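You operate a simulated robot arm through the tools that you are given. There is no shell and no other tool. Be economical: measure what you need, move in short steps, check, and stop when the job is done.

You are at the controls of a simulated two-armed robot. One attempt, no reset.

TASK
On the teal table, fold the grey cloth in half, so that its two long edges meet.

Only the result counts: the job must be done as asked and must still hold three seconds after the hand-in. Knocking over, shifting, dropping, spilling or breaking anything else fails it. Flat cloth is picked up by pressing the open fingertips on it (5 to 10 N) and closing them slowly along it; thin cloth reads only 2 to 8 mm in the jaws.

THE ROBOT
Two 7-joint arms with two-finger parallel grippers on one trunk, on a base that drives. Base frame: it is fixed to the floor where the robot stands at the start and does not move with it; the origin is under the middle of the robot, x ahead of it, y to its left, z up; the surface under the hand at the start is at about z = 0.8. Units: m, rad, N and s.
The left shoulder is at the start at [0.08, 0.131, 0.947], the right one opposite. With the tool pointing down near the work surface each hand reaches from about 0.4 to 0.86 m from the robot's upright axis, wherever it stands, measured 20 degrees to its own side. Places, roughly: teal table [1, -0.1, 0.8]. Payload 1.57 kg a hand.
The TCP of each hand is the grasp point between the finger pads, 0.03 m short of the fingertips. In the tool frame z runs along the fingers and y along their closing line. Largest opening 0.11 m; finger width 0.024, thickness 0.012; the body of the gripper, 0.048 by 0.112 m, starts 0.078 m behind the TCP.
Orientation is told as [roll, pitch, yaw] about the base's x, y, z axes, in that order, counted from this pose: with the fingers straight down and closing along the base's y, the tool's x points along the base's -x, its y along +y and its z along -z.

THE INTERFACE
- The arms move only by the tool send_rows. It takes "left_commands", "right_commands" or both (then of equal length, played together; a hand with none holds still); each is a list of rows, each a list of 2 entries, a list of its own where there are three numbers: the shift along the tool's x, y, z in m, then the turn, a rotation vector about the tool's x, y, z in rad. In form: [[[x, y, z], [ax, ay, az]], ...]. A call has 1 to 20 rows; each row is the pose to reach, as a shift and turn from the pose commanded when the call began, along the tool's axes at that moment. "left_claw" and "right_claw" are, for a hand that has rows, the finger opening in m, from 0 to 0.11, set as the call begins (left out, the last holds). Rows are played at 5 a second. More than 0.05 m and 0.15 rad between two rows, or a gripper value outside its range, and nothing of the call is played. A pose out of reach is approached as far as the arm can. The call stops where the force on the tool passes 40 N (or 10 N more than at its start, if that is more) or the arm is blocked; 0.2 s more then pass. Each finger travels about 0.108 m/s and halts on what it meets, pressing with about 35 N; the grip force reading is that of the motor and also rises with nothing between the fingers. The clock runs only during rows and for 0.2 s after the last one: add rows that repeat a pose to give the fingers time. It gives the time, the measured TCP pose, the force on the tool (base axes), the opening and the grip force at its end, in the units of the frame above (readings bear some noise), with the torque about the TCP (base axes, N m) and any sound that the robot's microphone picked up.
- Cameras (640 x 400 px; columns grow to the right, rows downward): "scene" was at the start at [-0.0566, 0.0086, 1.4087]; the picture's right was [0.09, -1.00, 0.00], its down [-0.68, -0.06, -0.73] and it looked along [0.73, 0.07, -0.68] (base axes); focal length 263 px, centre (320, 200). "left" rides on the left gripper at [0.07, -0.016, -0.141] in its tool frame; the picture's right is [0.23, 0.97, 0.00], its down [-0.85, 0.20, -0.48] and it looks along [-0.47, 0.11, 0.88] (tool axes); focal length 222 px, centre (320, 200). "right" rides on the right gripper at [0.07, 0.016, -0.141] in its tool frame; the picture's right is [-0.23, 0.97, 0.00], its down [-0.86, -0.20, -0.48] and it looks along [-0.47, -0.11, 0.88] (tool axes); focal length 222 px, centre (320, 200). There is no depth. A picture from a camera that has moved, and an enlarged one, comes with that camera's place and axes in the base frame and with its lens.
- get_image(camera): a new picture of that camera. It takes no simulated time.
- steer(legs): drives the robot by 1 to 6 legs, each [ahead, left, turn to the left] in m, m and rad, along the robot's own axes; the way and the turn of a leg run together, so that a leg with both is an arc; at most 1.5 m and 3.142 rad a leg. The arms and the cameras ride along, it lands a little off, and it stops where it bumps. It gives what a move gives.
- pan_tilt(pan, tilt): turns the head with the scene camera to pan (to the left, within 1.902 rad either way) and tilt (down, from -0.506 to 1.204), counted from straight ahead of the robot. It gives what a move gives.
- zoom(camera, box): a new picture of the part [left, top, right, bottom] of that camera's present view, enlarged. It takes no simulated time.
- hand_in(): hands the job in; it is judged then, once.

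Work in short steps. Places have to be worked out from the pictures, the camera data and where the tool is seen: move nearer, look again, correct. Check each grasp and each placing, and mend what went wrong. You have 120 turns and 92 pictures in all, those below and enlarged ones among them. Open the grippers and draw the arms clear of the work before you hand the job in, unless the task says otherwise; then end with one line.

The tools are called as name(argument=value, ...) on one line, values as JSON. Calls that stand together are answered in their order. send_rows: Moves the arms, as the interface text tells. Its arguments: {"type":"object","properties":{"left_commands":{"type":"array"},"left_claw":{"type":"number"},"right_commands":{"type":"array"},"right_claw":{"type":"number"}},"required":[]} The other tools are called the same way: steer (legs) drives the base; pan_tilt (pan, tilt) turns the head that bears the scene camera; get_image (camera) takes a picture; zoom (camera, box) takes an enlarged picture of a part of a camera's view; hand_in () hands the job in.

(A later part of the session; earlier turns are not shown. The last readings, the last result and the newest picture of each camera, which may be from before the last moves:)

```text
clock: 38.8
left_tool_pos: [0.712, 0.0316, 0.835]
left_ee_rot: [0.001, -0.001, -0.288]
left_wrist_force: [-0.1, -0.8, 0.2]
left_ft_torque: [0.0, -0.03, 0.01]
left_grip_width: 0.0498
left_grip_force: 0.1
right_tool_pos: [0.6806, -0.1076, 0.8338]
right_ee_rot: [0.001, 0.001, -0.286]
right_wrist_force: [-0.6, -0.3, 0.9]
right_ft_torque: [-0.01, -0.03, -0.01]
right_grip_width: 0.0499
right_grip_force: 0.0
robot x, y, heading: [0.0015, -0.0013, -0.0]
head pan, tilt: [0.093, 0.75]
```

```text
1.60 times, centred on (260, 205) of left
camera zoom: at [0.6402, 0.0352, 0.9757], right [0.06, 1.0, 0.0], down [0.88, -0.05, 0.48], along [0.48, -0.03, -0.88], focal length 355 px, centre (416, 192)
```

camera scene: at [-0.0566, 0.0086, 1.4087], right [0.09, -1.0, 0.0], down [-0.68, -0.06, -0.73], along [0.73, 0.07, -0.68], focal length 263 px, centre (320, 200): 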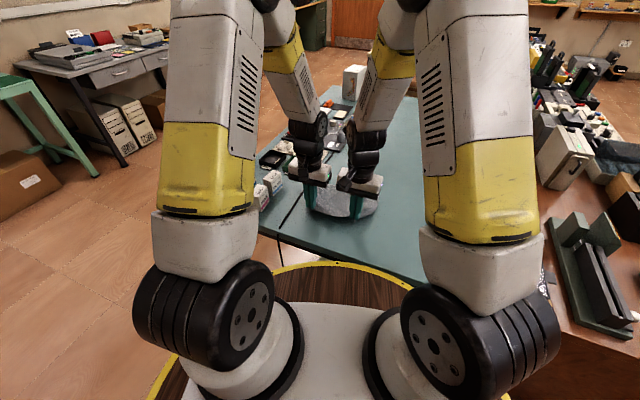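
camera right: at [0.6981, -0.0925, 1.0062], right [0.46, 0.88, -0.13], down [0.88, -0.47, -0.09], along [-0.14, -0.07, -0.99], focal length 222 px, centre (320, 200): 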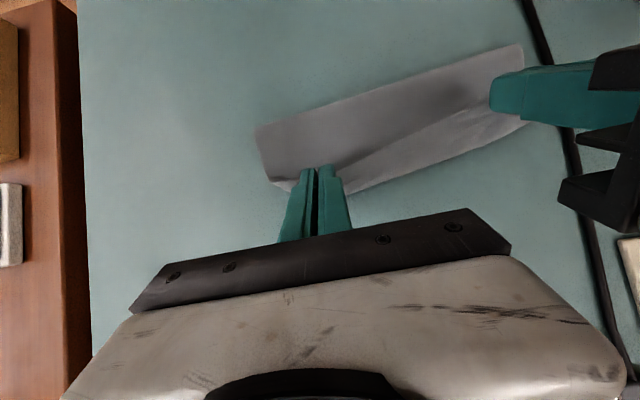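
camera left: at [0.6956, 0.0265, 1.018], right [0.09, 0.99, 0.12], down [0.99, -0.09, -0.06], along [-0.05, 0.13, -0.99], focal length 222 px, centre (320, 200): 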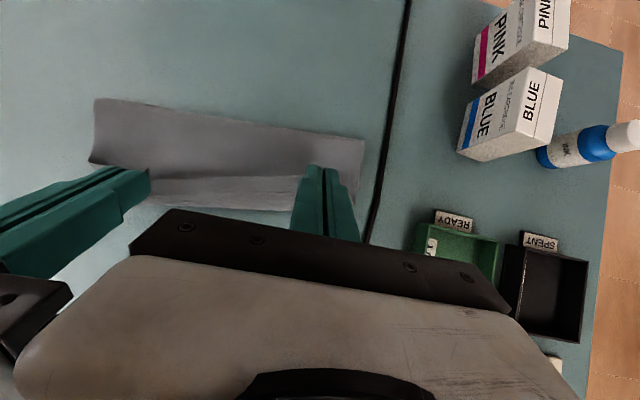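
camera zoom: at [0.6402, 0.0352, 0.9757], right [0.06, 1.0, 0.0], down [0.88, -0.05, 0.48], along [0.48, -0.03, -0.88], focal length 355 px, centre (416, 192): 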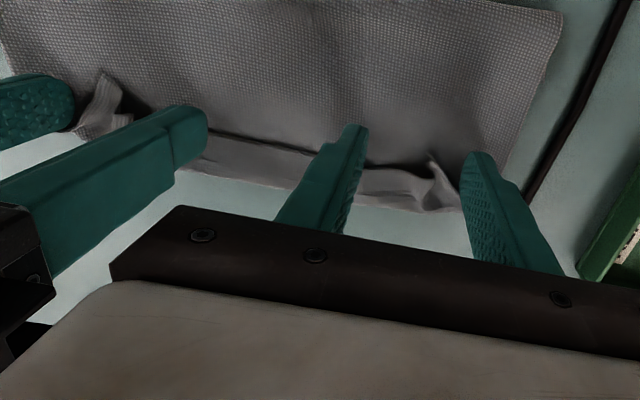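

The hem seems to stand against the fingers while the sheet starts to drag. I'll raise the tips 12 mm while moving outward to topple it over, so the layers below aren't pushed.

send_rows(left_commands=[[[0.003, 0, -0.006], [0, 0, 0]], [[0, 0, -0.012], [0, 0, 0]], [[-0.01, 0, -0.013], [0, 0, 0]], [[-0.02, 0, -0.013], [0, 0, 0]], [[-0.028, 0, -0.01], [0, 0, 0]], [[-0.028, 0, -0.01], [0, 0, 0]]], right_commands=[[[0.003, 0, -0.006], [0, 0, 0]], [[0, 0, -0.012], [0, 0, 0]], [[-0.01, 0, -0.013], [0, 0, 0]], [[-0.02, 0, -0.013], [0, 0, 0]], [[-0.028, 0, -0.01], [0, 0, 0]], [[-0.028, 0, -0.01], [0, 0, 0]]])

zoom(camera="scene", box=[270, 150, 390, 225])

zoom(camera="left", box=[60, 80, 460, 330])

```text
clock: 40.2
left_tool_pos: [0.7371, 0.0229, 0.8441]
left_ee_rot: [-0.001, 0.0, -0.287]
left_wrist_force: [-0.2, 0.3, 0.0]
left_ft_torque: [0.0, 0.01, -0.02]
left_grip_width: 0.0498
left_grip_force: 0.0
right_tool_pos: [0.7069, -0.114, 0.8429]
right_ee_rot: [0.001, -0.001, -0.286]
right_wrist_force: [0.3, 0.0, 0.0]
right_ft_torque: [0.0, 0.0, -0.03]
right_grip_width: 0.0502
right_grip_force: 0.0
robot x, y, heading: [0.0015, 0.0002, -0.004]
head pan, tilt: [0.093, 0.75]
```

```text
5.33 times, centred on (330, 188) of scene
camera zoom: at [-0.0566, 0.0086, 1.4087], right [0.09, -1.0, 0.0], down [-0.68, -0.06, -0.73], along [0.73, 0.07, -0.68], focal length 1403 px, centre (267, 267)
```

zoom: 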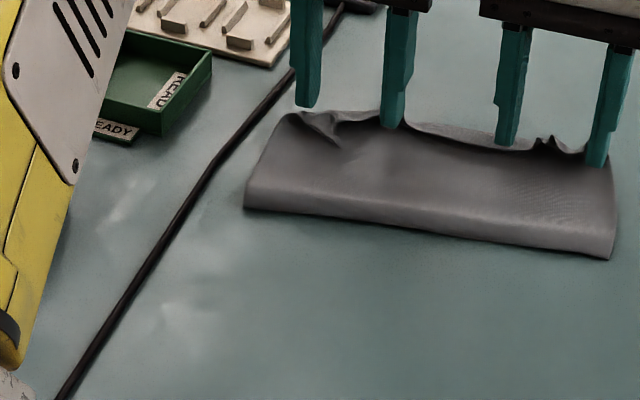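

```text
1.60 times, centred on (260, 205) of left
camera zoom: at [0.6667, 0.0274, 0.986], right [0.06, 1.0, 0.0], down [0.88, -0.05, 0.48], along [0.48, -0.03, -0.88], focal length 355 px, centre (416, 192)
```

zoom: 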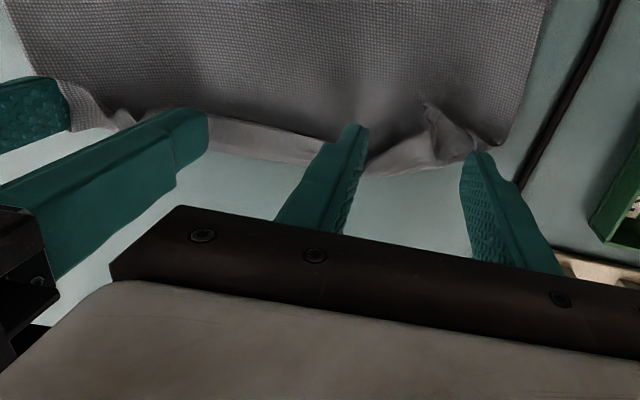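

The hem is toppling outward. I'll push 18 mm more and then lift clear to view.

send_rows(left_commands=[[[-0.009, 0, 0], [0, 0, 0]], [[-0.018, 0, 0.002], [0, 0, 0]], [[-0.022, 0, -0.02], [0, 0, 0]], [[-0.022, 0, -0.06], [0, 0, 0]], [[-0.022, 0, -0.1], [0, 0, 0]]], right_commands=[[[-0.009, 0, 0], [0, 0, 0]], [[-0.018, 0, 0.002], [0, 0, 0]], [[-0.022, 0, -0.02], [0, 0, 0]], [[-0.022, 0, -0.06], [0, 0, 0]], [[-0.022, 0, -0.1], [0, 0, 0]]])

zoom(camera="scene", box=[270, 150, 390, 225])

zoom(camera="right", box=[140, 0, 560, 262])

```text
clock: 41.4
left_tool_pos: [0.7584, 0.0169, 0.9446]
left_ee_rot: [0.0, 0.001, -0.288]
left_wrist_force: [0.0, -0.3, 0.1]
left_ft_torque: [0.0, -0.01, 0.01]
left_grip_width: 0.0502
left_grip_force: 0.2
right_tool_pos: [0.7283, -0.1209, 0.9456]
right_ee_rot: [0.001, 0.002, -0.287]
right_wrist_force: [0.4, -0.1, -0.9]
right_ft_torque: [-0.02, 0.02, 0.02]
right_grip_width: 0.0502
right_grip_force: 0.2
robot x, y, heading: [0.0001, 0.0025, -0.004]
head pan, tilt: [0.093, 0.75]
```

```text
5.33 times, centred on (330, 188) of scene
camera zoom: at [-0.0561, 0.0086, 1.4087], right [0.09, -1.0, 0.0], down [-0.68, -0.06, -0.73], along [0.73, 0.07, -0.68], focal length 1403 px, centre (267, 267)
```

zoom: 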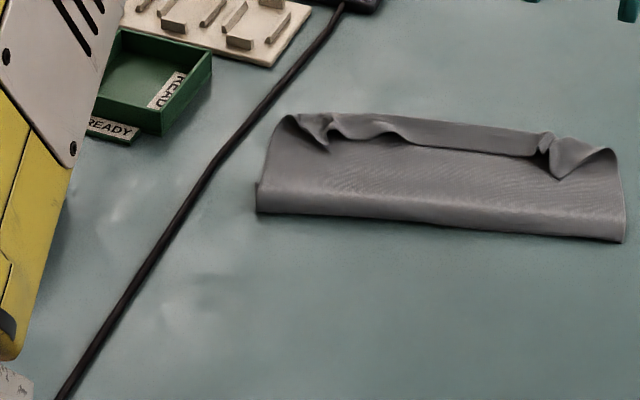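

```text
1.52 times, centred on (350, 131) of right
camera zoom: at [0.6675, -0.0859, 1.087], right [0.49, 0.87, 0.0], down [0.76, -0.43, 0.48], along [0.41, -0.24, -0.88], focal length 338 px, centre (274, 305)
```

zoom: 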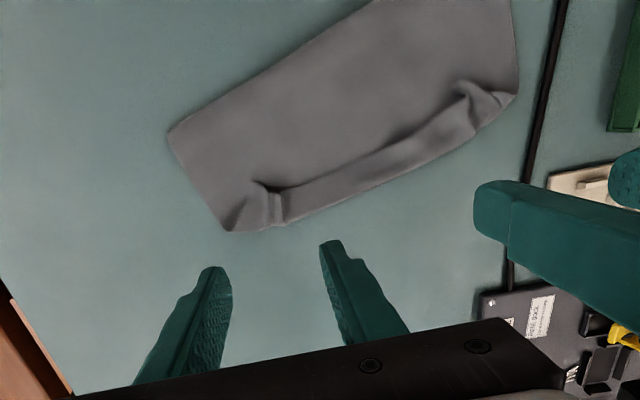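

The hem sprang back, but upright ridges remain at the old grip spots. Their near ends are about (0.708,0.037) on the left and (0.697,-0.115) on the right. I'll re-pinch just the tips of those ridges (about 7 mm), starting by moving above them with yaw about -0.08.

send_rows(left_commands=[[[0.02, 0.001, 0.012], [0, 0, -0.07]], [[0.04, 0.002, 0.024], [0, 0, -0.14]], [[0.0588, 0.0036, 0.0446], [0, 0, -0.2]], [[0.0588, 0.0036, 0.0446], [0, 0, -0.2]]], right_commands=[[[0.012, -0.0015, 0.012], [0, 0, -0.07]], [[0.024, -0.003, 0.024], [0, 0, -0.14]], [[0.0365, -0.0046, 0.0456], [0, 0, -0.2]], [[0.0365, -0.0046, 0.0456], [0, 0, -0.2]]], left_claw=0.035, right_claw=0.035)

zoom(camera="left", box=[140, 60, 460, 260])

zoom(camera="right", box=[180, 60, 500, 260])

```text
clock: 42.4
left_tool_pos: [0.7028, 0.036, 0.8991]
left_ee_rot: [0.001, -0.001, -0.086]
left_wrist_force: [0.3, -1.0, 0.3]
left_ft_torque: [-0.01, -0.02, -0.02]
left_grip_width: 0.0349
left_grip_force: 0.0
right_tool_pos: [0.6907, -0.1152, 0.899]
right_ee_rot: [0.001, 0.0, -0.086]
right_wrist_force: [-0.6, 0.0, 0.0]
right_ft_torque: [0.02, 0.0, -0.03]
right_grip_width: 0.0349
right_grip_force: 0.1
robot x, y, heading: [-0.0012, -0.0019, 0.002]
head pan, tilt: [0.093, 0.75]
```

```text
2.00 times, centred on (300, 160) of left
camera zoom: at [0.633, 0.0267, 1.0411], right [-0.14, 0.99, 0.0], down [0.87, 0.13, 0.48], along [0.47, 0.07, -0.88], focal length 444 px, centre (360, 280)
```

zoom: 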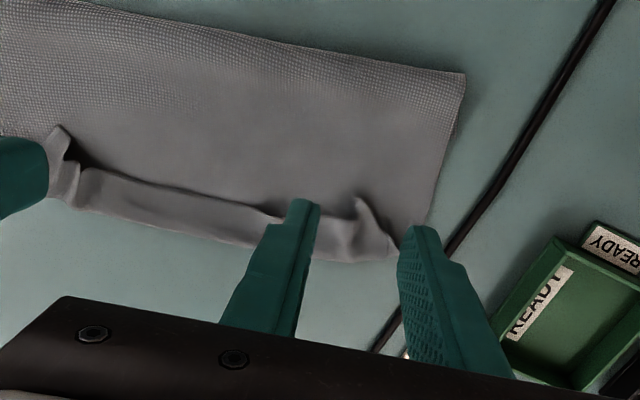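

```text
2.00 times, centred on (340, 160) of right
camera zoom: at [0.6235, -0.0935, 1.041], right [0.31, 0.95, 0.0], down [0.83, -0.27, 0.48], along [0.45, -0.15, -0.88], focal length 444 px, centre (280, 280)
```

zoom: 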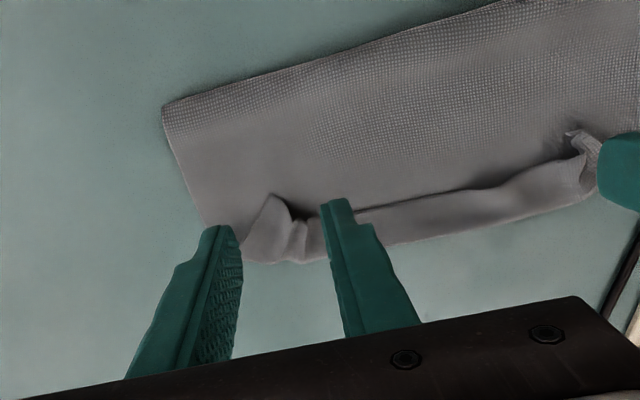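

Both ridge tips lie between the finger pairs. I'll fine-shift and lower to z≈0.838 so the sheet below isn't pressed, then close slowly.

send_rows(left_commands=[[[0.003, 0.001, 0.02], [0, 0, 0]], [[0.003, 0.001, 0.045], [0, 0, 0]], [[0.003, 0.001, 0.061], [0, 0, 0]], [[0.003, 0.001, 0.061], [0, 0, 0]]], right_commands=[[[0.005, -0.004, 0.02], [0, 0, 0]], [[0.005, -0.004, 0.045], [0, 0, 0]], [[0.005, -0.004, 0.061], [0, 0, 0]], [[0.005, -0.004, 0.061], [0, 0, 0]]])

send_rows(left_commands=[[[0, 0, 0], [0, 0, 0]], [[0, 0, 0], [0, 0, 0]]], right_commands=[[[0, 0, 0], [0, 0, 0]], [[0, 0, 0], [0, 0, 0]]], left_claw=0.016, right_claw=0.016)

zoom(camera="left", box=[140, 60, 460, 260])

zoom(camera="right", box=[180, 60, 500, 260])

```text
clock: 43.4
left_tool_pos: [0.7012, 0.0386, 0.8391]
left_ee_rot: [0.0, -0.001, -0.087]
left_wrist_force: [-0.2, -0.1, 0.0]
left_ft_torque: [0.0, 0.01, -0.02]
left_grip_width: 0.0349
left_grip_force: 0.1
right_tool_pos: [0.6854, -0.12, 0.8366]
right_ee_rot: [0.0, 0.0, -0.086]
right_wrist_force: [0.0, -0.6, -0.6]
right_ft_torque: [-0.05, 0.0, 0.0]
right_grip_width: 0.0348
right_grip_force: 0.1
robot x, y, heading: [-0.0018, 0.0005, -0.004]
head pan, tilt: [0.093, 0.75]
```

```text
clock: 44.0
left_tool_pos: [0.7003, 0.0374, 0.8395]
left_ee_rot: [0.001, 0.0, -0.087]
left_wrist_force: [0.3, -0.1, -0.6]
left_ft_torque: [0.02, 0.0, -0.02]
left_grip_width: 0.0159
left_grip_force: 0.1
right_tool_pos: [0.6867, -0.1194, 0.8373]
right_ee_rot: [0.002, 0.001, -0.086]
right_wrist_force: [-0.4, -0.1, -0.6]
right_ft_torque: [0.01, -0.01, 0.0]
right_grip_width: 0.0157
right_grip_force: 0.2
robot x, y, heading: [0.0013, -0.0011, -0.0]
head pan, tilt: [0.093, 0.75]
```

```text
2.00 times, centred on (300, 160) of left
camera zoom: at [0.6305, 0.0284, 0.9803], right [-0.14, 0.99, 0.0], down [0.87, 0.12, 0.48], along [0.47, 0.07, -0.88], focal length 444 px, centre (360, 280)
```

zoom: 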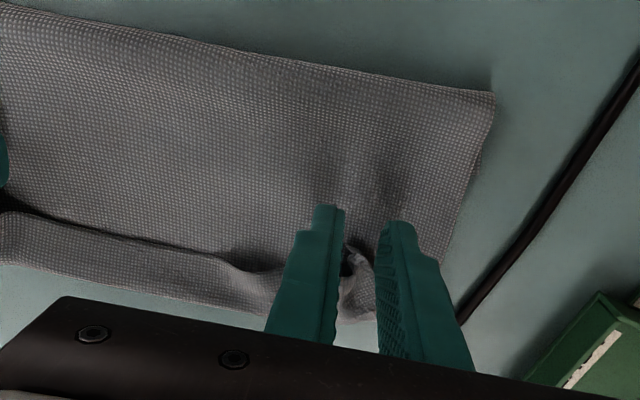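

```text
2.00 times, centred on (340, 160) of right
camera zoom: at [0.6188, -0.0969, 0.9799], right [0.31, 0.95, 0.0], down [0.83, -0.27, 0.48], along [0.45, -0.15, -0.88], focal length 444 px, centre (280, 280)
```

zoom: 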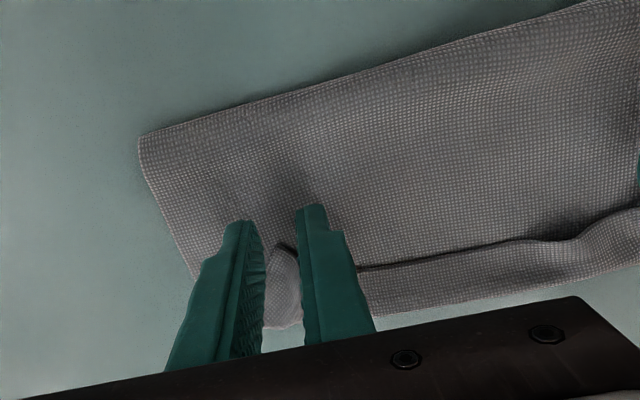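

The ridge tips overlap the pads by about 7–10 mm. I'll close and lift a little.

send_rows(left_commands=[[[0, 0, 0], [0, 0, 0]], [[0, 0, 0], [0, 0, 0]]], right_commands=[[[0.001, 0, 0], [0, 0, 0]], [[0.001, 0, 0], [0, 0, 0]]], left_claw=0.006, right_claw=0.006)

send_rows(left_commands=[[[0, 0, 0], [0, 0, 0]], [[0, 0, 0], [0, 0, 0]], [[0, 0, 0], [0, 0, 0]], [[0, 0, -0.015], [0, 0, 0]], [[0, 0, -0.03], [0, 0, 0]], [[0, 0, -0.045], [0, 0, 0]], [[0, 0, -0.045], [0, 0, 0]]], right_commands=[[[0, 0, 0], [0, 0, 0]], [[0, 0, 0], [0, 0, 0]], [[0, 0, 0], [0, 0, 0]], [[0, 0, -0.015], [0, 0, 0]], [[0, 0, -0.03], [0, 0, 0]], [[0, 0, -0.045], [0, 0, 0]], [[0, 0, -0.045], [0, 0, 0]]], left_claw=0.0, right_claw=0.0)

zoom(camera="scene", box=[270, 140, 398, 220])

zoom(camera="left", box=[60, 0, 480, 262])

zoom(camera="right", box=[180, 0, 600, 262])

```text
clock: 44.6
left_tool_pos: [0.6998, 0.0383, 0.8392]
left_ee_rot: [0.0, 0.0, -0.086]
left_wrist_force: [-0.6, -0.3, 0.3]
left_ft_torque: [-0.02, -0.02, -0.03]
left_grip_width: 0.0064
left_grip_force: 0.0
right_tool_pos: [0.6862, -0.1193, 0.836]
right_ee_rot: [0.0, 0.001, -0.086]
right_wrist_force: [1.3, -0.8, -0.7]
right_ft_torque: [0.02, 0.02, -0.02]
right_grip_width: 0.006
right_grip_force: 0.1
robot x, y, heading: [0.0003, -0.0009, 0.002]
head pan, tilt: [0.093, 0.75]
```

```text
clock: 46.2
left_tool_pos: [0.7013, 0.0377, 0.884]
left_ee_rot: [-0.001, 0.001, -0.087]
left_wrist_force: [0.4, 0.4, 0.1]
left_ft_torque: [0.01, -0.03, 0.01]
left_grip_width: 0.0
left_grip_force: 21.0
right_tool_pos: [0.6848, -0.1175, 0.8821]
right_ee_rot: [0.0, 0.001, -0.087]
right_wrist_force: [0.5, 0.0, -0.4]
right_ft_torque: [-0.03, -0.03, -0.01]
right_grip_width: 0.0001
right_grip_force: 21.8
robot x, y, heading: [-0.0004, -0.0036, 0.001]
head pan, tilt: [0.093, 0.75]
```

```text
5.00 times, centred on (334, 180) of scene
camera zoom: at [-0.0566, 0.0086, 1.4087], right [0.09, -1.0, 0.0], down [-0.68, -0.06, -0.73], along [0.73, 0.07, -0.68], focal length 1315 px, centre (250, 300)
```

zoom: 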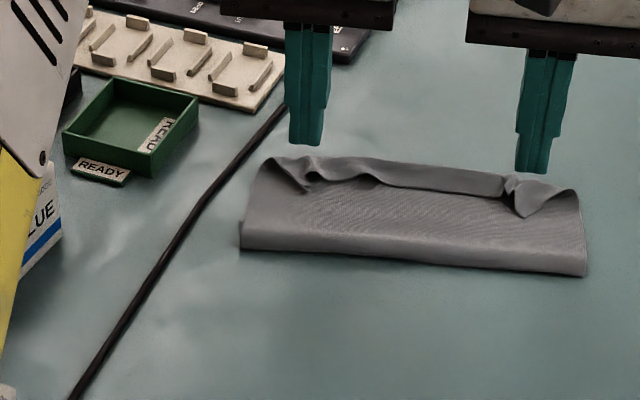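

```text
1.52 times, centred on (270, 131) of left
camera zoom: at [0.6304, 0.0281, 1.0259], right [-0.14, 0.99, 0.0], down [0.87, 0.12, 0.48], along [0.47, 0.07, -0.88], focal length 338 px, centre (396, 305)
```

zoom: 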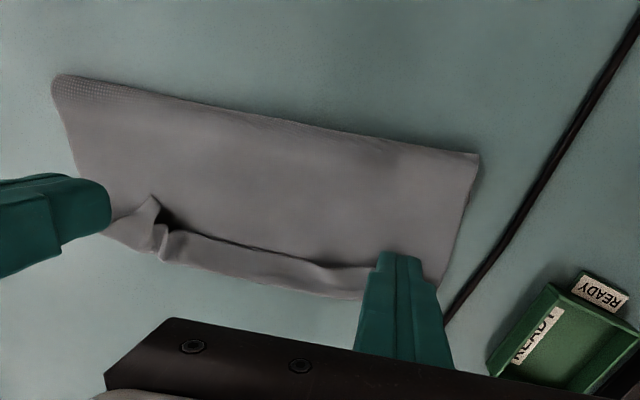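

```text
1.52 times, centred on (390, 131) of right
camera zoom: at [0.6178, -0.0962, 1.0253], right [0.31, 0.95, 0.0], down [0.83, -0.27, 0.48], along [0.45, -0.15, -0.88], focal length 338 px, centre (213, 305)
```

zoom: 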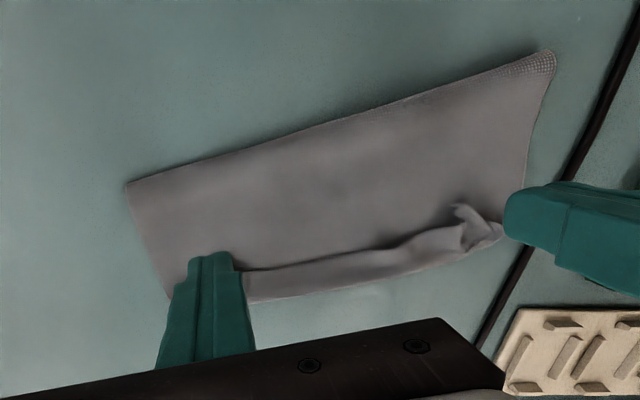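

Both missed: the clean hem edge is further away (about x 0.715) and lower. I'll open, shift both onto the edge with about 10 mm overlap, and come down to light contact.

send_rows(left_commands=[[[-0.0176, -0.0062, 0], [0, 0, 0]], [[-0.0176, -0.0062, 0], [0, 0, 0]], [[-0.0176, -0.0062, 0.025], [0, 0, 0]], [[-0.0176, -0.0062, 0.045], [0, 0, 0]], [[-0.0176, -0.0062, 0.049], [0, 0, 0]], [[-0.0176, -0.0062, 0.049], [0, 0, 0]]], right_commands=[[[-0.0207, 0.0153, 0], [0, 0, 0]], [[-0.0207, 0.0153, 0], [0, 0, 0]], [[-0.0207, 0.0153, 0.025], [0, 0, 0]], [[-0.0207, 0.0153, 0.043], [0, 0, 0]], [[-0.0207, 0.0153, 0.047], [0, 0, 0]], [[-0.0207, 0.0153, 0.047], [0, 0, 0]]], left_claw=0.035, right_claw=0.035)

get_image(camera="left")

zoom(camera="right", box=[160, 60, 480, 260])

```text
clock: 47.6
left_tool_pos: [0.7172, 0.0308, 0.8351]
left_ee_rot: [-0.001, -0.001, -0.088]
left_wrist_force: [0.6, 0.3, 0.5]
left_ft_torque: [-0.01, -0.04, 0.0]
left_grip_width: 0.0353
left_grip_force: 0.0
right_tool_pos: [0.7073, -0.1056, 0.8365]
right_ee_rot: [-0.001, 0.0, -0.087]
right_wrist_force: [-0.8, -0.2, 0.4]
right_ft_torque: [0.02, 0.0, 0.02]
right_grip_width: 0.0348
right_grip_force: 0.0
robot x, y, heading: [-0.0019, 0.0018, 0.002]
head pan, tilt: [0.093, 0.75]
```

```text
20 pictures are left
camera left: at [0.6474, 0.0205, 0.9766], right [-0.14, 0.99, 0.0], down [0.87, 0.12, 0.48], along [0.47, 0.07, -0.88], focal length 222 px, centre (320, 200)
```

left: 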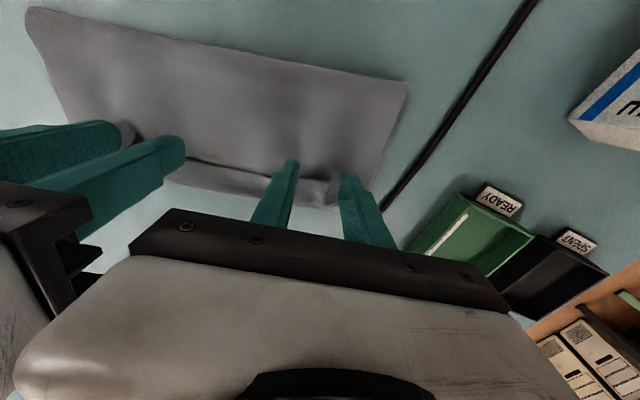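

```text
2.00 times, centred on (320, 160) of right
camera zoom: at [0.6397, -0.0832, 0.9784], right [0.31, 0.95, 0.0], down [0.83, -0.27, 0.48], along [0.45, -0.15, -0.88], focal length 444 px, centre (320, 280)
```

zoom: 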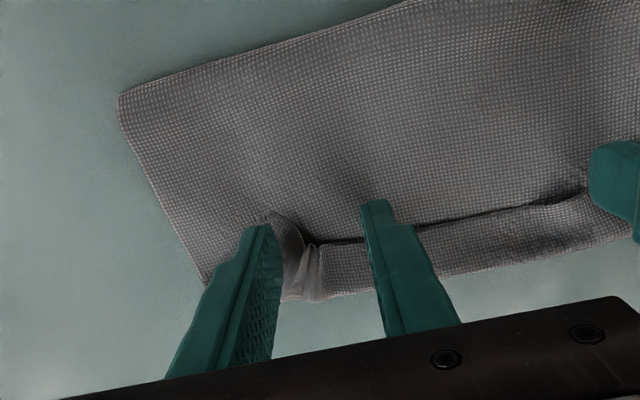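

The ridges are between the fingers and the edge is about mid-finger. I'll press down to light contact.

send_rows(left_commands=[[[0, 0, 0.0015], [0, 0, 0]], [[0, 0, 0.0025], [0, 0, 0]], [[0, 0, 0.0025], [0, 0, 0]]], right_commands=[[[0, 0, 0.0015], [0, 0, 0]], [[0, 0, 0.003], [0, 0, 0]], [[0, 0, 0.003], [0, 0, 0]]])

```text
clock: 48.4
left_tool_pos: [0.7181, 0.0295, 0.8323]
left_ee_rot: [-0.001, 0.001, -0.087]
left_wrist_force: [0.7, -0.1, 0.8]
left_ft_torque: [0.01, 0.01, -0.03]
left_grip_width: 0.0346
left_grip_force: 0.1
right_tool_pos: [0.7071, -0.1063, 0.8326]
right_ee_rot: [0.002, 0.0, -0.087]
right_wrist_force: [-0.4, 0.1, -0.2]
right_ft_torque: [0.01, 0.0, 0.02]
right_grip_width: 0.0348
right_grip_force: 0.0
robot x, y, heading: [-0.0015, -0.0013, 0.001]
head pan, tilt: [0.093, 0.75]
```

Still no contact. I'll lower 1.2 mm more.

send_rows(left_commands=[[[0, 0, 0.0012], [0, 0, 0]], [[0, 0, 0.0012], [0, 0, 0]]], right_commands=[[[0, 0, 0.0012], [0, 0, 0]], [[0, 0, 0.0012], [0, 0, 0]]])

```text
clock: 49.0
left_tool_pos: [0.717, 0.0299, 0.8318]
left_ee_rot: [0.0, -0.003, -0.087]
left_wrist_force: [-0.2, -0.3, 3.6]
left_ft_torque: [0.04, 0.01, -0.03]
left_grip_width: 0.0352
left_grip_force: 0.1
right_tool_pos: [0.7071, -0.1053, 0.8323]
right_ee_rot: [-0.001, 0.0, -0.088]
right_wrist_force: [-0.6, -0.3, 3.4]
right_ft_torque: [-0.07, -0.02, 0.0]
right_grip_width: 0.0351
right_grip_force: 0.0
robot x, y, heading: [0.0051, -0.0015, 0.002]
head pan, tilt: [0.093, 0.75]
```

Contact is about 3.5 N on both hands. I'll press 0.15 mm more and close in steps.

send_rows(left_commands=[[[0, 0, 0.00015], [0, 0, 0]], [[0, 0, 0.00015], [0, 0, 0]]], right_commands=[[[0, 0, 0.00015], [0, 0, 0]], [[0, 0, 0.00015], [0, 0, 0]]], left_claw=0.028, right_claw=0.028)

send_rows(left_commands=[[[0, 0, 0], [0, 0, 0]], [[0, 0, 0], [0, 0, 0]]], right_commands=[[[0, 0, 0], [0, 0, 0]], [[0, 0, 0], [0, 0, 0]]], left_claw=0.02, right_claw=0.02)

send_rows(left_commands=[[[0, 0, 0], [0, 0, 0]], [[0, 0, 0], [0, 0, 0]]], right_commands=[[[0, 0, 0], [0, 0, 0]], [[0, 0, 0], [0, 0, 0]]], left_claw=0.012, right_claw=0.012)

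send_rows(left_commands=[[[0, 0, 0], [0, 0, 0]], [[0, 0, 0], [0, 0, 0]]], right_commands=[[[0, 0, 0], [0, 0, 0]], [[0, 0, 0], [0, 0, 0]]], left_claw=0.006, right_claw=0.006)

send_rows(left_commands=[[[0, 0, 0], [0, 0, 0]], [[0, 0, 0], [0, 0, 0]], [[0, 0, 0], [0, 0, 0]]], right_commands=[[[0, 0, 0], [0, 0, 0]], [[0, 0, 0], [0, 0, 0]], [[0, 0, 0], [0, 0, 0]]], left_claw=0.0, right_claw=0.0)

```text
clock: 49.6
left_tool_pos: [0.717, 0.0294, 0.8319]
left_ee_rot: [-0.002, -0.003, -0.087]
left_wrist_force: [0.7, -0.5, 4.2]
left_ft_torque: [0.05, -0.04, -0.02]
left_grip_width: 0.028
left_grip_force: 0.1
right_tool_pos: [0.707, -0.1053, 0.8315]
right_ee_rot: [0.0, 0.0, -0.086]
right_wrist_force: [-1.3, -0.1, 6.2]
right_ft_torque: [-0.04, 0.01, -0.04]
right_grip_width: 0.0276
right_grip_force: 0.1
robot x, y, heading: [0.0006, 0.0038, 0.001]
head pan, tilt: [0.093, 0.75]
```

```text
clock: 50.2
left_tool_pos: [0.7171, 0.0308, 0.8321]
left_ee_rot: [0.0, -0.001, -0.089]
left_wrist_force: [-0.8, 0.0, 5.5]
left_ft_torque: [0.05, -0.01, -0.04]
left_grip_width: 0.0202
left_grip_force: 0.2
right_tool_pos: [0.7077, -0.1054, 0.8327]
right_ee_rot: [0.001, 0.0, -0.087]
right_wrist_force: [-0.9, -0.3, 5.6]
right_ft_torque: [-0.01, -0.04, 0.04]
right_grip_width: 0.0191
right_grip_force: 0.1
robot x, y, heading: [0.0008, 0.0012, 0.002]
head pan, tilt: [0.093, 0.75]
```

```text
clock: 50.8
left_tool_pos: [0.7173, 0.0303, 0.832]
left_ee_rot: [0.001, 0.0, -0.088]
left_wrist_force: [0.0, -0.7, 5.0]
left_ft_torque: [-0.01, 0.0, -0.02]
left_grip_width: 0.0112
left_grip_force: 0.1
right_tool_pos: [0.7073, -0.1058, 0.8305]
right_ee_rot: [-0.001, 0.0, -0.088]
right_wrist_force: [0.4, 0.4, 7.3]
right_ft_torque: [-0.04, -0.05, 0.01]
right_grip_width: 0.0124
right_grip_force: 0.1
robot x, y, heading: [0.0007, 0.0011, 0.001]
head pan, tilt: [0.093, 0.75]
```

```text
clock: 51.4
left_tool_pos: [0.7171, 0.0307, 0.8325]
left_ee_rot: [-0.001, 0.0, -0.086]
left_wrist_force: [-0.2, -2.8, 5.6]
left_ft_torque: [-0.08, -0.02, -0.05]
left_grip_width: 0.0072
left_grip_force: 0.5
right_tool_pos: [0.7077, -0.1061, 0.832]
right_ee_rot: [0.001, 0.001, -0.085]
right_wrist_force: [-0.3, 1.4, 9.3]
right_ft_torque: [0.02, 0.0, 0.0]
right_grip_width: 0.0052
right_grip_force: 3.9
robot x, y, heading: [-0.0035, -0.0009, 0.001]
head pan, tilt: [0.093, 0.75]
```

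```text
clock: 52.2
left_tool_pos: [0.7157, 0.0297, 0.832]
left_ee_rot: [-0.002, -0.001, -0.087]
left_wrist_force: [-0.4, -6.1, 5.1]
left_ft_torque: [-0.21, -0.03, -0.03]
left_grip_width: 0.002
left_grip_force: 23.3
right_tool_pos: [0.7081, -0.1053, 0.832]
right_ee_rot: [0.0, -0.001, -0.086]
right_wrist_force: [0.6, 6.4, 9.0]
right_ft_torque: [0.23, -0.05, 0.07]
right_grip_width: 0.0026
right_grip_force: 23.5
robot x, y, heading: [-0.0002, 0.0029, 0.002]
head pan, tilt: [0.093, 0.75]
```

Both hands grip now (2.0 and 2.6 mm). I'll ease inward 2 mm and lift 50 mm to see what is held and where the bottom layer lies.

send_rows(left_commands=[[[0, -0.002, -0.005], [0, 0, 0]], [[0, -0.002, -0.02], [0, 0, 0]], [[0, -0.002, -0.035], [0, 0, 0]], [[0, -0.002, -0.05], [0, 0, 0]], [[0, -0.002, -0.05], [0, 0, 0]]], right_commands=[[[0, 0.002, -0.005], [0, 0, 0]], [[0, 0.002, -0.02], [0, 0, 0]], [[0, 0.002, -0.035], [0, 0, 0]], [[0, 0.002, -0.05], [0, 0, 0]], [[0, 0.002, -0.05], [0, 0, 0]]])

zoom(camera="scene", box=[270, 140, 398, 220])

get_image(camera="left")

```text
clock: 53.4
left_tool_pos: [0.7167, 0.0292, 0.8802]
left_ee_rot: [0.001, 0.0, -0.086]
left_wrist_force: [-0.5, -2.2, -0.4]
left_ft_torque: [-0.07, 0.0, -0.07]
left_grip_width: 0.0018
left_grip_force: 23.6
right_tool_pos: [0.7071, -0.1041, 0.8813]
right_ee_rot: [0.001, 0.0, -0.088]
right_wrist_force: [-0.1, 3.0, 0.6]
right_ft_torque: [0.05, -0.02, 0.04]
right_grip_width: 0.0023
right_grip_force: 23.9
robot x, y, heading: [-0.0013, 0.0004, 0.001]
head pan, tilt: [0.093, 0.75]
```

```text
5.00 times, centred on (334, 180) of scene
camera zoom: at [-0.0565, 0.0086, 1.4087], right [0.09, -1.0, 0.0], down [-0.68, -0.06, -0.73], along [0.73, 0.07, -0.68], focal length 1315 px, centre (250, 300)
```

zoom: 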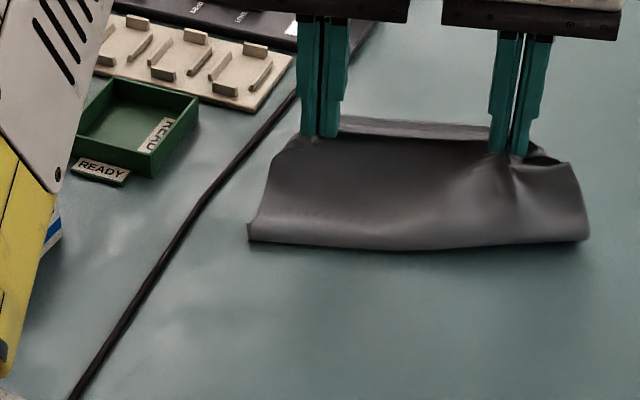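

```text
17 pictures are left
camera left: at [0.6465, 0.0189, 1.0223], right [-0.14, 0.99, 0.0], down [0.87, 0.12, 0.48], along [0.47, 0.07, -0.88], focal length 222 px, centre (320, 200)
```

left: 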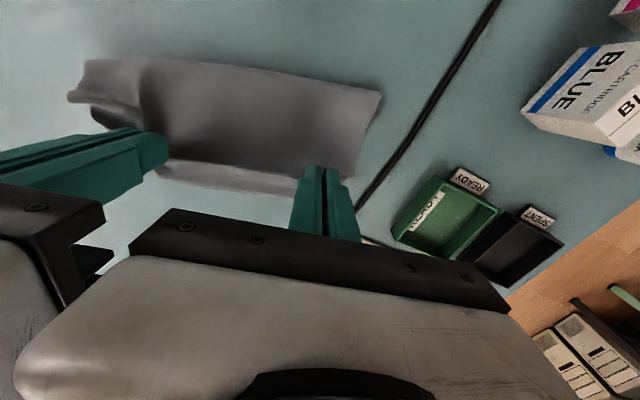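

I need to know whether only the top sheet is held, so I'll lift another 70 mm and look from the scene.

send_rows(left_commands=[[[0, 0, -0.018], [0, 0, 0]], [[0, 0, -0.036], [0, 0, 0]], [[0, 0, -0.054], [0, 0, 0]], [[0, 0, -0.07], [0, 0, 0]], [[0, 0, -0.07], [0, 0, 0]]], right_commands=[[[0, 0, -0.018], [0, 0, 0]], [[0, 0, -0.036], [0, 0, 0]], [[0, 0, -0.054], [0, 0, 0]], [[0, 0, -0.07], [0, 0, 0]], [[0, 0, -0.07], [0, 0, 0]]])

zoom(camera="scene", box=[270, 140, 398, 220])

```text
clock: 54.6
left_tool_pos: [0.7151, 0.0283, 0.9523]
left_ee_rot: [0.0, 0.0, -0.087]
left_wrist_force: [0.3, -3.3, 0.2]
left_ft_torque: [-0.07, 0.01, -0.07]
left_grip_width: 0.0019
left_grip_force: 23.6
right_tool_pos: [0.7074, -0.1034, 0.9526]
right_ee_rot: [0.001, -0.001, -0.087]
right_wrist_force: [1.0, 2.3, -0.9]
right_ft_torque: [0.06, -0.01, 0.07]
right_grip_width: 0.0024
right_grip_force: 24.1
robot x, y, heading: [-0.0018, 0.0, 0.001]
head pan, tilt: [0.093, 0.75]
```

```text
5.00 times, centred on (334, 180) of scene
camera zoom: at [-0.0566, 0.0086, 1.4087], right [0.09, -1.0, 0.0], down [-0.68, -0.06, -0.73], along [0.73, 0.07, -0.68], focal length 1315 px, centre (250, 300)
```

zoom: 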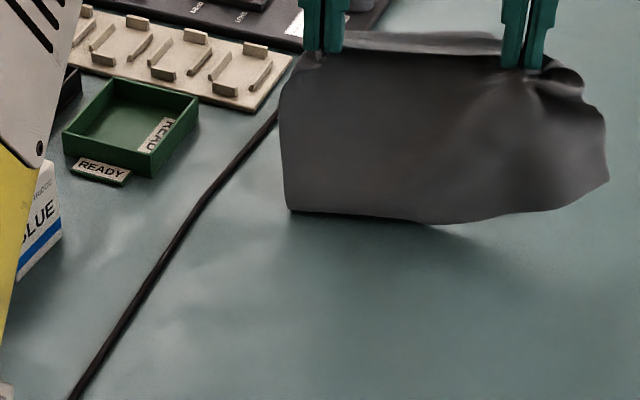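

The whole cloth hangs from the hands, and the body leaves the grip on the near side. I'll lift it completely clear so the fold opens under gravity and move it toward me. Then I can lay it flat again by lowering while moving away.

send_rows(left_commands=[[[0, 0, -0.03], [0, 0, 0]], [[0, 0, -0.06], [0, 0, 0]], [[0, 0, -0.09], [0, 0, 0]], [[0.03, 0, -0.09], [0, 0, 0]], [[0.06, 0, -0.09], [0, 0, 0]], [[0.09, 0, -0.09], [0, 0, 0]], [[0.09, 0, -0.09], [0, 0, 0]], [[0.09, 0, -0.09], [0, 0, 0]], [[0.09, 0, -0.09], [0, 0, 0]]], right_commands=[[[0, 0, -0.03], [0, 0, 0]], [[0, 0, -0.06], [0, 0, 0]], [[0, 0, -0.09], [0, 0, 0]], [[0.03, 0, -0.09], [0, 0, 0]], [[0.06, 0, -0.09], [0, 0, 0]], [[0.09, 0, -0.09], [0, 0, 0]], [[0.09, 0, -0.09], [0, 0, 0]], [[0.09, 0, -0.09], [0, 0, 0]], [[0.09, 0, -0.09], [0, 0, 0]]])

zoom(camera="scene", box=[240, 110, 416, 220])

```text
clock: 56.6
left_tool_pos: [0.6283, 0.0358, 1.0407]
left_ee_rot: [0.001, 0.0, -0.087]
left_wrist_force: [-0.8, -3.3, 0.9]
left_ft_torque: [-0.07, 0.03, -0.05]
left_grip_width: 0.002
left_grip_force: 23.8
right_tool_pos: [0.6172, -0.0957, 1.042]
right_ee_rot: [0.001, -0.001, -0.086]
right_wrist_force: [0.5, 2.9, 0.4]
right_ft_torque: [0.06, 0.0, 0.05]
right_grip_width: 0.0027
right_grip_force: 23.8
robot x, y, heading: [0.0017, 0.0016, -0.0]
head pan, tilt: [0.093, 0.75]
```

```text
3.64 times, centred on (328, 165) of scene
camera zoom: at [-0.0567, 0.0086, 1.4087], right [0.09, -1.0, 0.0], down [-0.68, -0.06, -0.73], along [0.73, 0.07, -0.68], focal length 956 px, centre (291, 327)
```

zoom: 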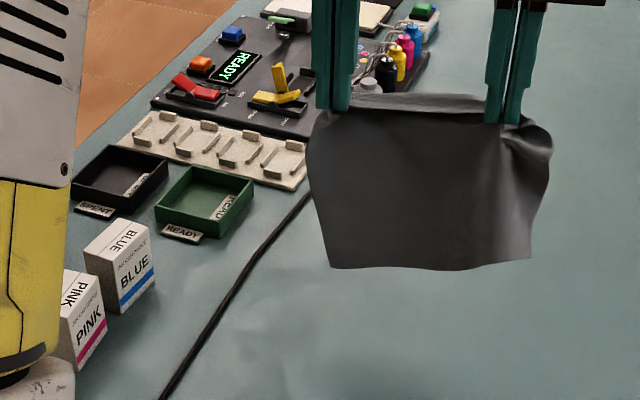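

The cloth now hangs open and clear. I'll lower it while moving away so it lays out flat with its free long edge nearest me, shifting 20 mm to the right to stay off the cable.

send_rows(left_commands=[[[0, -0.01, 0.03], [0, 0, 0]], [[0, -0.02, 0.055], [0, 0, 0]], [[-0.03, -0.02, 0.062], [0, 0, 0]], [[-0.06, -0.02, 0.072], [0, 0, 0]], [[-0.09, -0.02, 0.09], [0, 0, 0]], [[-0.115, -0.02, 0.113], [0, 0, 0]], [[-0.132, -0.02, 0.138], [0, 0, 0]], [[-0.145, -0.02, 0.163], [0, 0, 0]], [[-0.152, -0.02, 0.185], [0, 0, 0]], [[-0.158, -0.02, 0.203], [0, 0, 0]], [[-0.158, -0.02, 0.203], [0, 0, 0]]], right_commands=[[[0, -0.01, 0.03], [0, 0, 0]], [[0, -0.02, 0.055], [0, 0, 0]], [[-0.03, -0.02, 0.062], [0, 0, 0]], [[-0.06, -0.02, 0.072], [0, 0, 0]], [[-0.09, -0.02, 0.09], [0, 0, 0]], [[-0.115, -0.02, 0.113], [0, 0, 0]], [[-0.132, -0.02, 0.138], [0, 0, 0]], [[-0.145, -0.02, 0.163], [0, 0, 0]], [[-0.152, -0.02, 0.185], [0, 0, 0]], [[-0.158, -0.02, 0.203], [0, 0, 0]], [[-0.158, -0.02, 0.203], [0, 0, 0]]])

zoom(camera="scene", box=[250, 130, 410, 230])

```text
clock: 59.0
left_tool_pos: [0.7843, 0.0035, 0.8397]
left_ee_rot: [0.001, 0.0, -0.087]
left_wrist_force: [-0.2, -2.3, 0.4]
left_ft_torque: [-0.07, -0.02, 0.0]
left_grip_width: 0.0019
left_grip_force: 23.4
right_tool_pos: [0.7738, -0.1298, 0.8383]
right_ee_rot: [-0.002, -0.001, -0.087]
right_wrist_force: [1.4, 2.7, -0.5]
right_ft_torque: [0.07, -0.03, 0.05]
right_grip_width: 0.0025
right_grip_force: 23.7
robot x, y, heading: [0.0002, 0.0019, 0.001]
head pan, tilt: [0.093, 0.75]
```

```text
4.00 times, centred on (330, 180) of scene
camera zoom: at [-0.0566, 0.0086, 1.4087], right [0.09, -1.0, 0.0], down [-0.68, -0.06, -0.73], along [0.73, 0.07, -0.68], focal length 1052 px, centre (280, 280)
```

zoom: 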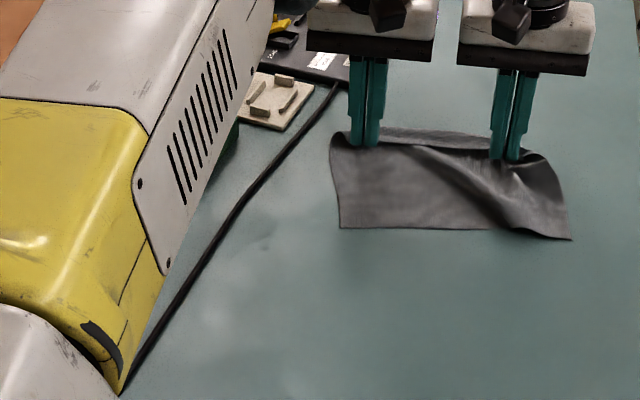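

The cloth is laid out with its clean long edge nearest me at x≈0.67, from y≈0.024 to -0.181. I'll set the held end down, release and lift away, then look.

send_rows(left_commands=[[[0, 0, 0.005], [0, 0, 0]], [[0, 0, 0.005], [0, 0, 0]]], right_commands=[[[0, 0, 0.005], [0, 0, 0]], [[0, 0, 0.005], [0, 0, 0]]], left_claw=0.012, right_claw=0.012)

send_rows(left_commands=[[[0, 0, 0], [0, 0, 0]], [[0, 0, 0], [0, 0, 0]], [[0, 0, -0.03], [0, 0, 0]], [[0, 0, -0.07], [0, 0, 0]], [[0, 0, -0.1], [0, 0, 0]], [[0, 0, -0.1], [0, 0, 0]]], right_commands=[[[0, 0, 0], [0, 0, 0]], [[0, 0, 0], [0, 0, 0]], [[0, 0, -0.03], [0, 0, 0]], [[0, 0, -0.07], [0, 0, 0]], [[0, 0, -0.1], [0, 0, 0]], [[0, 0, -0.1], [0, 0, 0]]], left_claw=0.05, right_claw=0.05)

zoom(camera="scene", box=[280, 140, 408, 220])

```text
clock: 59.6
left_tool_pos: [0.7841, 0.004, 0.8328]
left_ee_rot: [0.0, 0.0, -0.087]
left_wrist_force: [0.0, 0.1, 0.2]
left_ft_torque: [-0.02, 0.0, 0.01]
left_grip_width: 0.012
left_grip_force: 0.1
right_tool_pos: [0.7735, -0.1304, 0.8338]
right_ee_rot: [-0.001, 0.0, -0.087]
right_wrist_force: [0.0, -0.6, -0.7]
right_ft_torque: [0.03, 0.04, -0.01]
right_grip_width: 0.0118
right_grip_force: 0.0
robot x, y, heading: [-0.0016, -0.0028, -0.003]
head pan, tilt: [0.093, 0.75]
```

```text
clock: 61.0
left_tool_pos: [0.7828, 0.0029, 0.9342]
left_ee_rot: [0.001, -0.001, -0.087]
left_wrist_force: [0.5, -0.5, 0.0]
left_ft_torque: [0.01, 0.03, 0.0]
left_grip_width: 0.0503
left_grip_force: 0.1
right_tool_pos: [0.7734, -0.1307, 0.933]
right_ee_rot: [0.0, -0.001, -0.088]
right_wrist_force: [-0.3, -0.4, -0.2]
right_ft_torque: [-0.03, -0.02, -0.01]
right_grip_width: 0.0501
right_grip_force: 0.1
robot x, y, heading: [0.0003, -0.0023, -0.002]
head pan, tilt: [0.093, 0.75]
```

```text
5.00 times, centred on (344, 180) of scene
camera zoom: at [-0.0565, 0.0086, 1.4087], right [0.09, -1.0, 0.0], down [-0.68, -0.06, -0.73], along [0.73, 0.07, -0.68], focal length 1315 px, centre (200, 300)
```

zoom: 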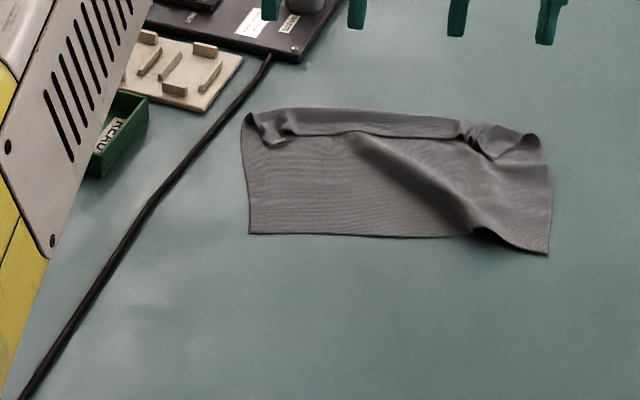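

There's now a clear picture: the cloth lies with edge AB near me, and the CD end is a flap folded over on top at the far side. My plan is to grasp the clean near edge AB with both hands and lift so the flap falls open. Then I'll trail the free end on the table moving away, and come back to lay AB on CD. That way the gripped strip never has to flip.

send_rows(left_commands=[[[0.03, -0.002, 0], [0, 0, -0.03]], [[0.065, -0.005, 0], [0, 0, -0.06]], [[0.0996, -0.0067, 0], [0, 0, -0.087]], [[0.0996, -0.0067, 0.03], [0, 0, -0.087]], [[0.0996, -0.0067, 0.07], [0, 0, -0.087]], [[0.0996, -0.0067, 0.07], [0, 0, -0.087]]], right_commands=[[[0.03, -0.002, 0], [0, 0, -0.03]], [[0.06, -0.005, 0], [0, 0, -0.06]], [[0.0911, -0.0073, 0], [0, 0, -0.087]], [[0.0911, -0.0073, 0.03], [0, 0, -0.087]], [[0.0911, -0.0073, 0.07], [0, 0, -0.087]], [[0.0911, -0.0073, 0.07], [0, 0, -0.087]]], left_claw=0.04, right_claw=0.04)

get_image(camera="left")

get_image(camera="right")

```text
clock: 62.4
left_tool_pos: [0.6824, 0.0055, 0.8613]
left_ee_rot: [0.0, -0.001, -0.001]
left_wrist_force: [-0.6, -0.1, 0.2]
left_ft_torque: [0.02, 0.01, 0.0]
left_grip_width: 0.04
left_grip_force: 0.0
right_tool_pos: [0.6808, -0.1288, 0.8618]
right_ee_rot: [0.0, 0.001, -0.001]
right_wrist_force: [-0.1, 0.5, 0.3]
right_ft_torque: [0.03, -0.01, -0.01]
right_grip_width: 0.0402
right_grip_force: 0.0
robot x, y, heading: [0.0017, 0.0005, -0.004]
head pan, tilt: [0.093, 0.75]
```

```text
12 pictures are left
camera left: at [0.614, -0.0114, 1.003], right [-0.23, 0.97, 0.0], down [0.85, 0.2, 0.48], along [0.47, 0.11, -0.88], focal length 222 px, centre (320, 200)
```

left: 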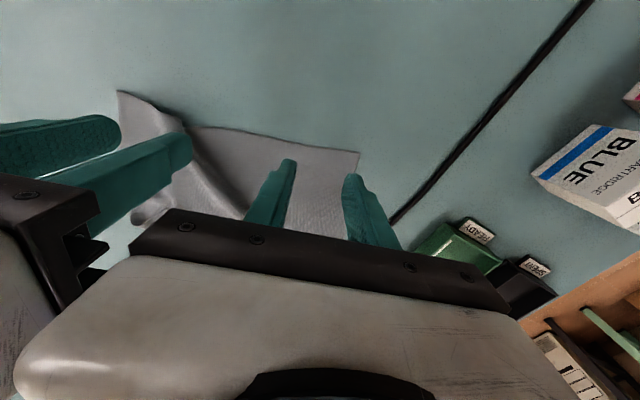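

```text
11 pictures are left
camera right: at [0.612, -0.1121, 1.0052], right [0.23, 0.97, 0.0], down [0.86, -0.2, 0.48], along [0.47, -0.11, -0.88], focal length 222 px, centre (320, 200)
```

right: 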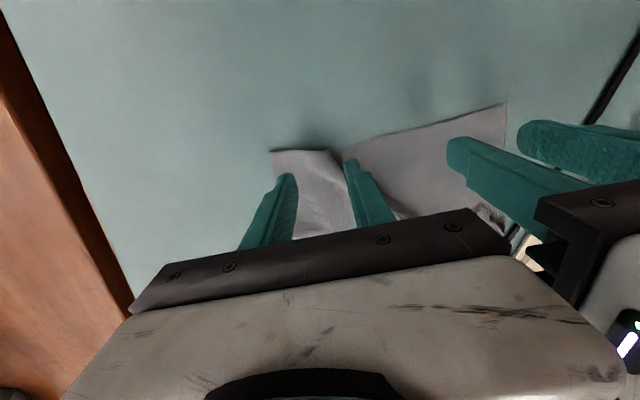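

Both hands are about 14 mm inside edge AB with the corners just outside the outer fingers. I'll descend to contact.

send_rows(left_commands=[[[0, -0.004, 0.015], [0, 0, 0]], [[0, -0.004, 0.027], [0, 0, 0]], [[0, -0.004, 0.0295], [0, 0, 0]], [[0, -0.004, 0.0295], [0, 0, 0]]], right_commands=[[[0, 0, 0.015], [0, 0, 0]], [[0, 0, 0.027], [0, 0, 0]], [[0, 0, 0.0295], [0, 0, 0]], [[0, 0, 0.0295], [0, 0, 0]]])

```text
clock: 63.4
left_tool_pos: [0.6833, 0.0002, 0.8336]
left_ee_rot: [0.001, 0.001, 0.0]
left_wrist_force: [-0.2, 0.3, 0.0]
left_ft_torque: [0.0, -0.03, 0.01]
left_grip_width: 0.0401
left_grip_force: 0.1
right_tool_pos: [0.6826, -0.1294, 0.8343]
right_ee_rot: [0.0, 0.0, -0.001]
right_wrist_force: [-0.6, 0.1, -0.7]
right_ft_torque: [-0.03, -0.02, -0.04]
right_grip_width: 0.0398
right_grip_force: 0.0
robot x, y, heading: [-0.0013, -0.004, 0.001]
head pan, tilt: [0.093, 0.75]
```

There's no contact yet, so I'll lower 1.8 mm more.

send_rows(left_commands=[[[0, 0, 0.001], [0, 0, 0]], [[0, 0, 0.0018], [0, 0, 0]], [[0, 0, 0.0018], [0, 0, 0]]], right_commands=[[[0, 0, 0.001], [0, 0, 0]], [[0, 0, 0.0018], [0, 0, 0]], [[0, 0, 0.0018], [0, 0, 0]]])

```text
clock: 64.2
left_tool_pos: [0.6825, 0.0002, 0.8316]
left_ee_rot: [-0.002, -0.002, 0.001]
left_wrist_force: [-0.1, 0.1, 0.6]
left_ft_torque: [-0.01, 0.01, -0.01]
left_grip_width: 0.0399
left_grip_force: 0.1
right_tool_pos: [0.682, -0.1287, 0.8327]
right_ee_rot: [0.0, 0.001, 0.001]
right_wrist_force: [-0.4, -0.5, 0.3]
right_ft_torque: [0.0, 0.01, -0.01]
right_grip_width: 0.0399
right_grip_force: 0.0
robot x, y, heading: [-0.0015, -0.0027, 0.002]
head pan, tilt: [0.093, 0.75]
```

I'll go another 0.8 mm.

send_rows(left_commands=[[[0, 0, 0.0008], [0, 0, 0]], [[0, 0, 0.0008], [0, 0, 0]]], right_commands=[[[0, 0, 0.0008], [0, 0, 0]], [[0, 0, 0.0008], [0, 0, 0]]])

```text
clock: 64.8
left_tool_pos: [0.6827, 0.0006, 0.8325]
left_ee_rot: [0.0, 0.001, 0.0]
left_wrist_force: [0.2, 0.1, 0.9]
left_ft_torque: [0.03, -0.01, -0.01]
left_grip_width: 0.0402
left_grip_force: 0.1
right_tool_pos: [0.6822, -0.1276, 0.8313]
right_ee_rot: [-0.001, 0.0, 0.0]
right_wrist_force: [-0.1, -0.3, 3.6]
right_ft_torque: [0.07, 0.0, 0.04]
right_grip_width: 0.0402
right_grip_force: 0.1
robot x, y, heading: [0.0029, -0.0008, -0.005]
head pan, tilt: [0.093, 0.75]
```

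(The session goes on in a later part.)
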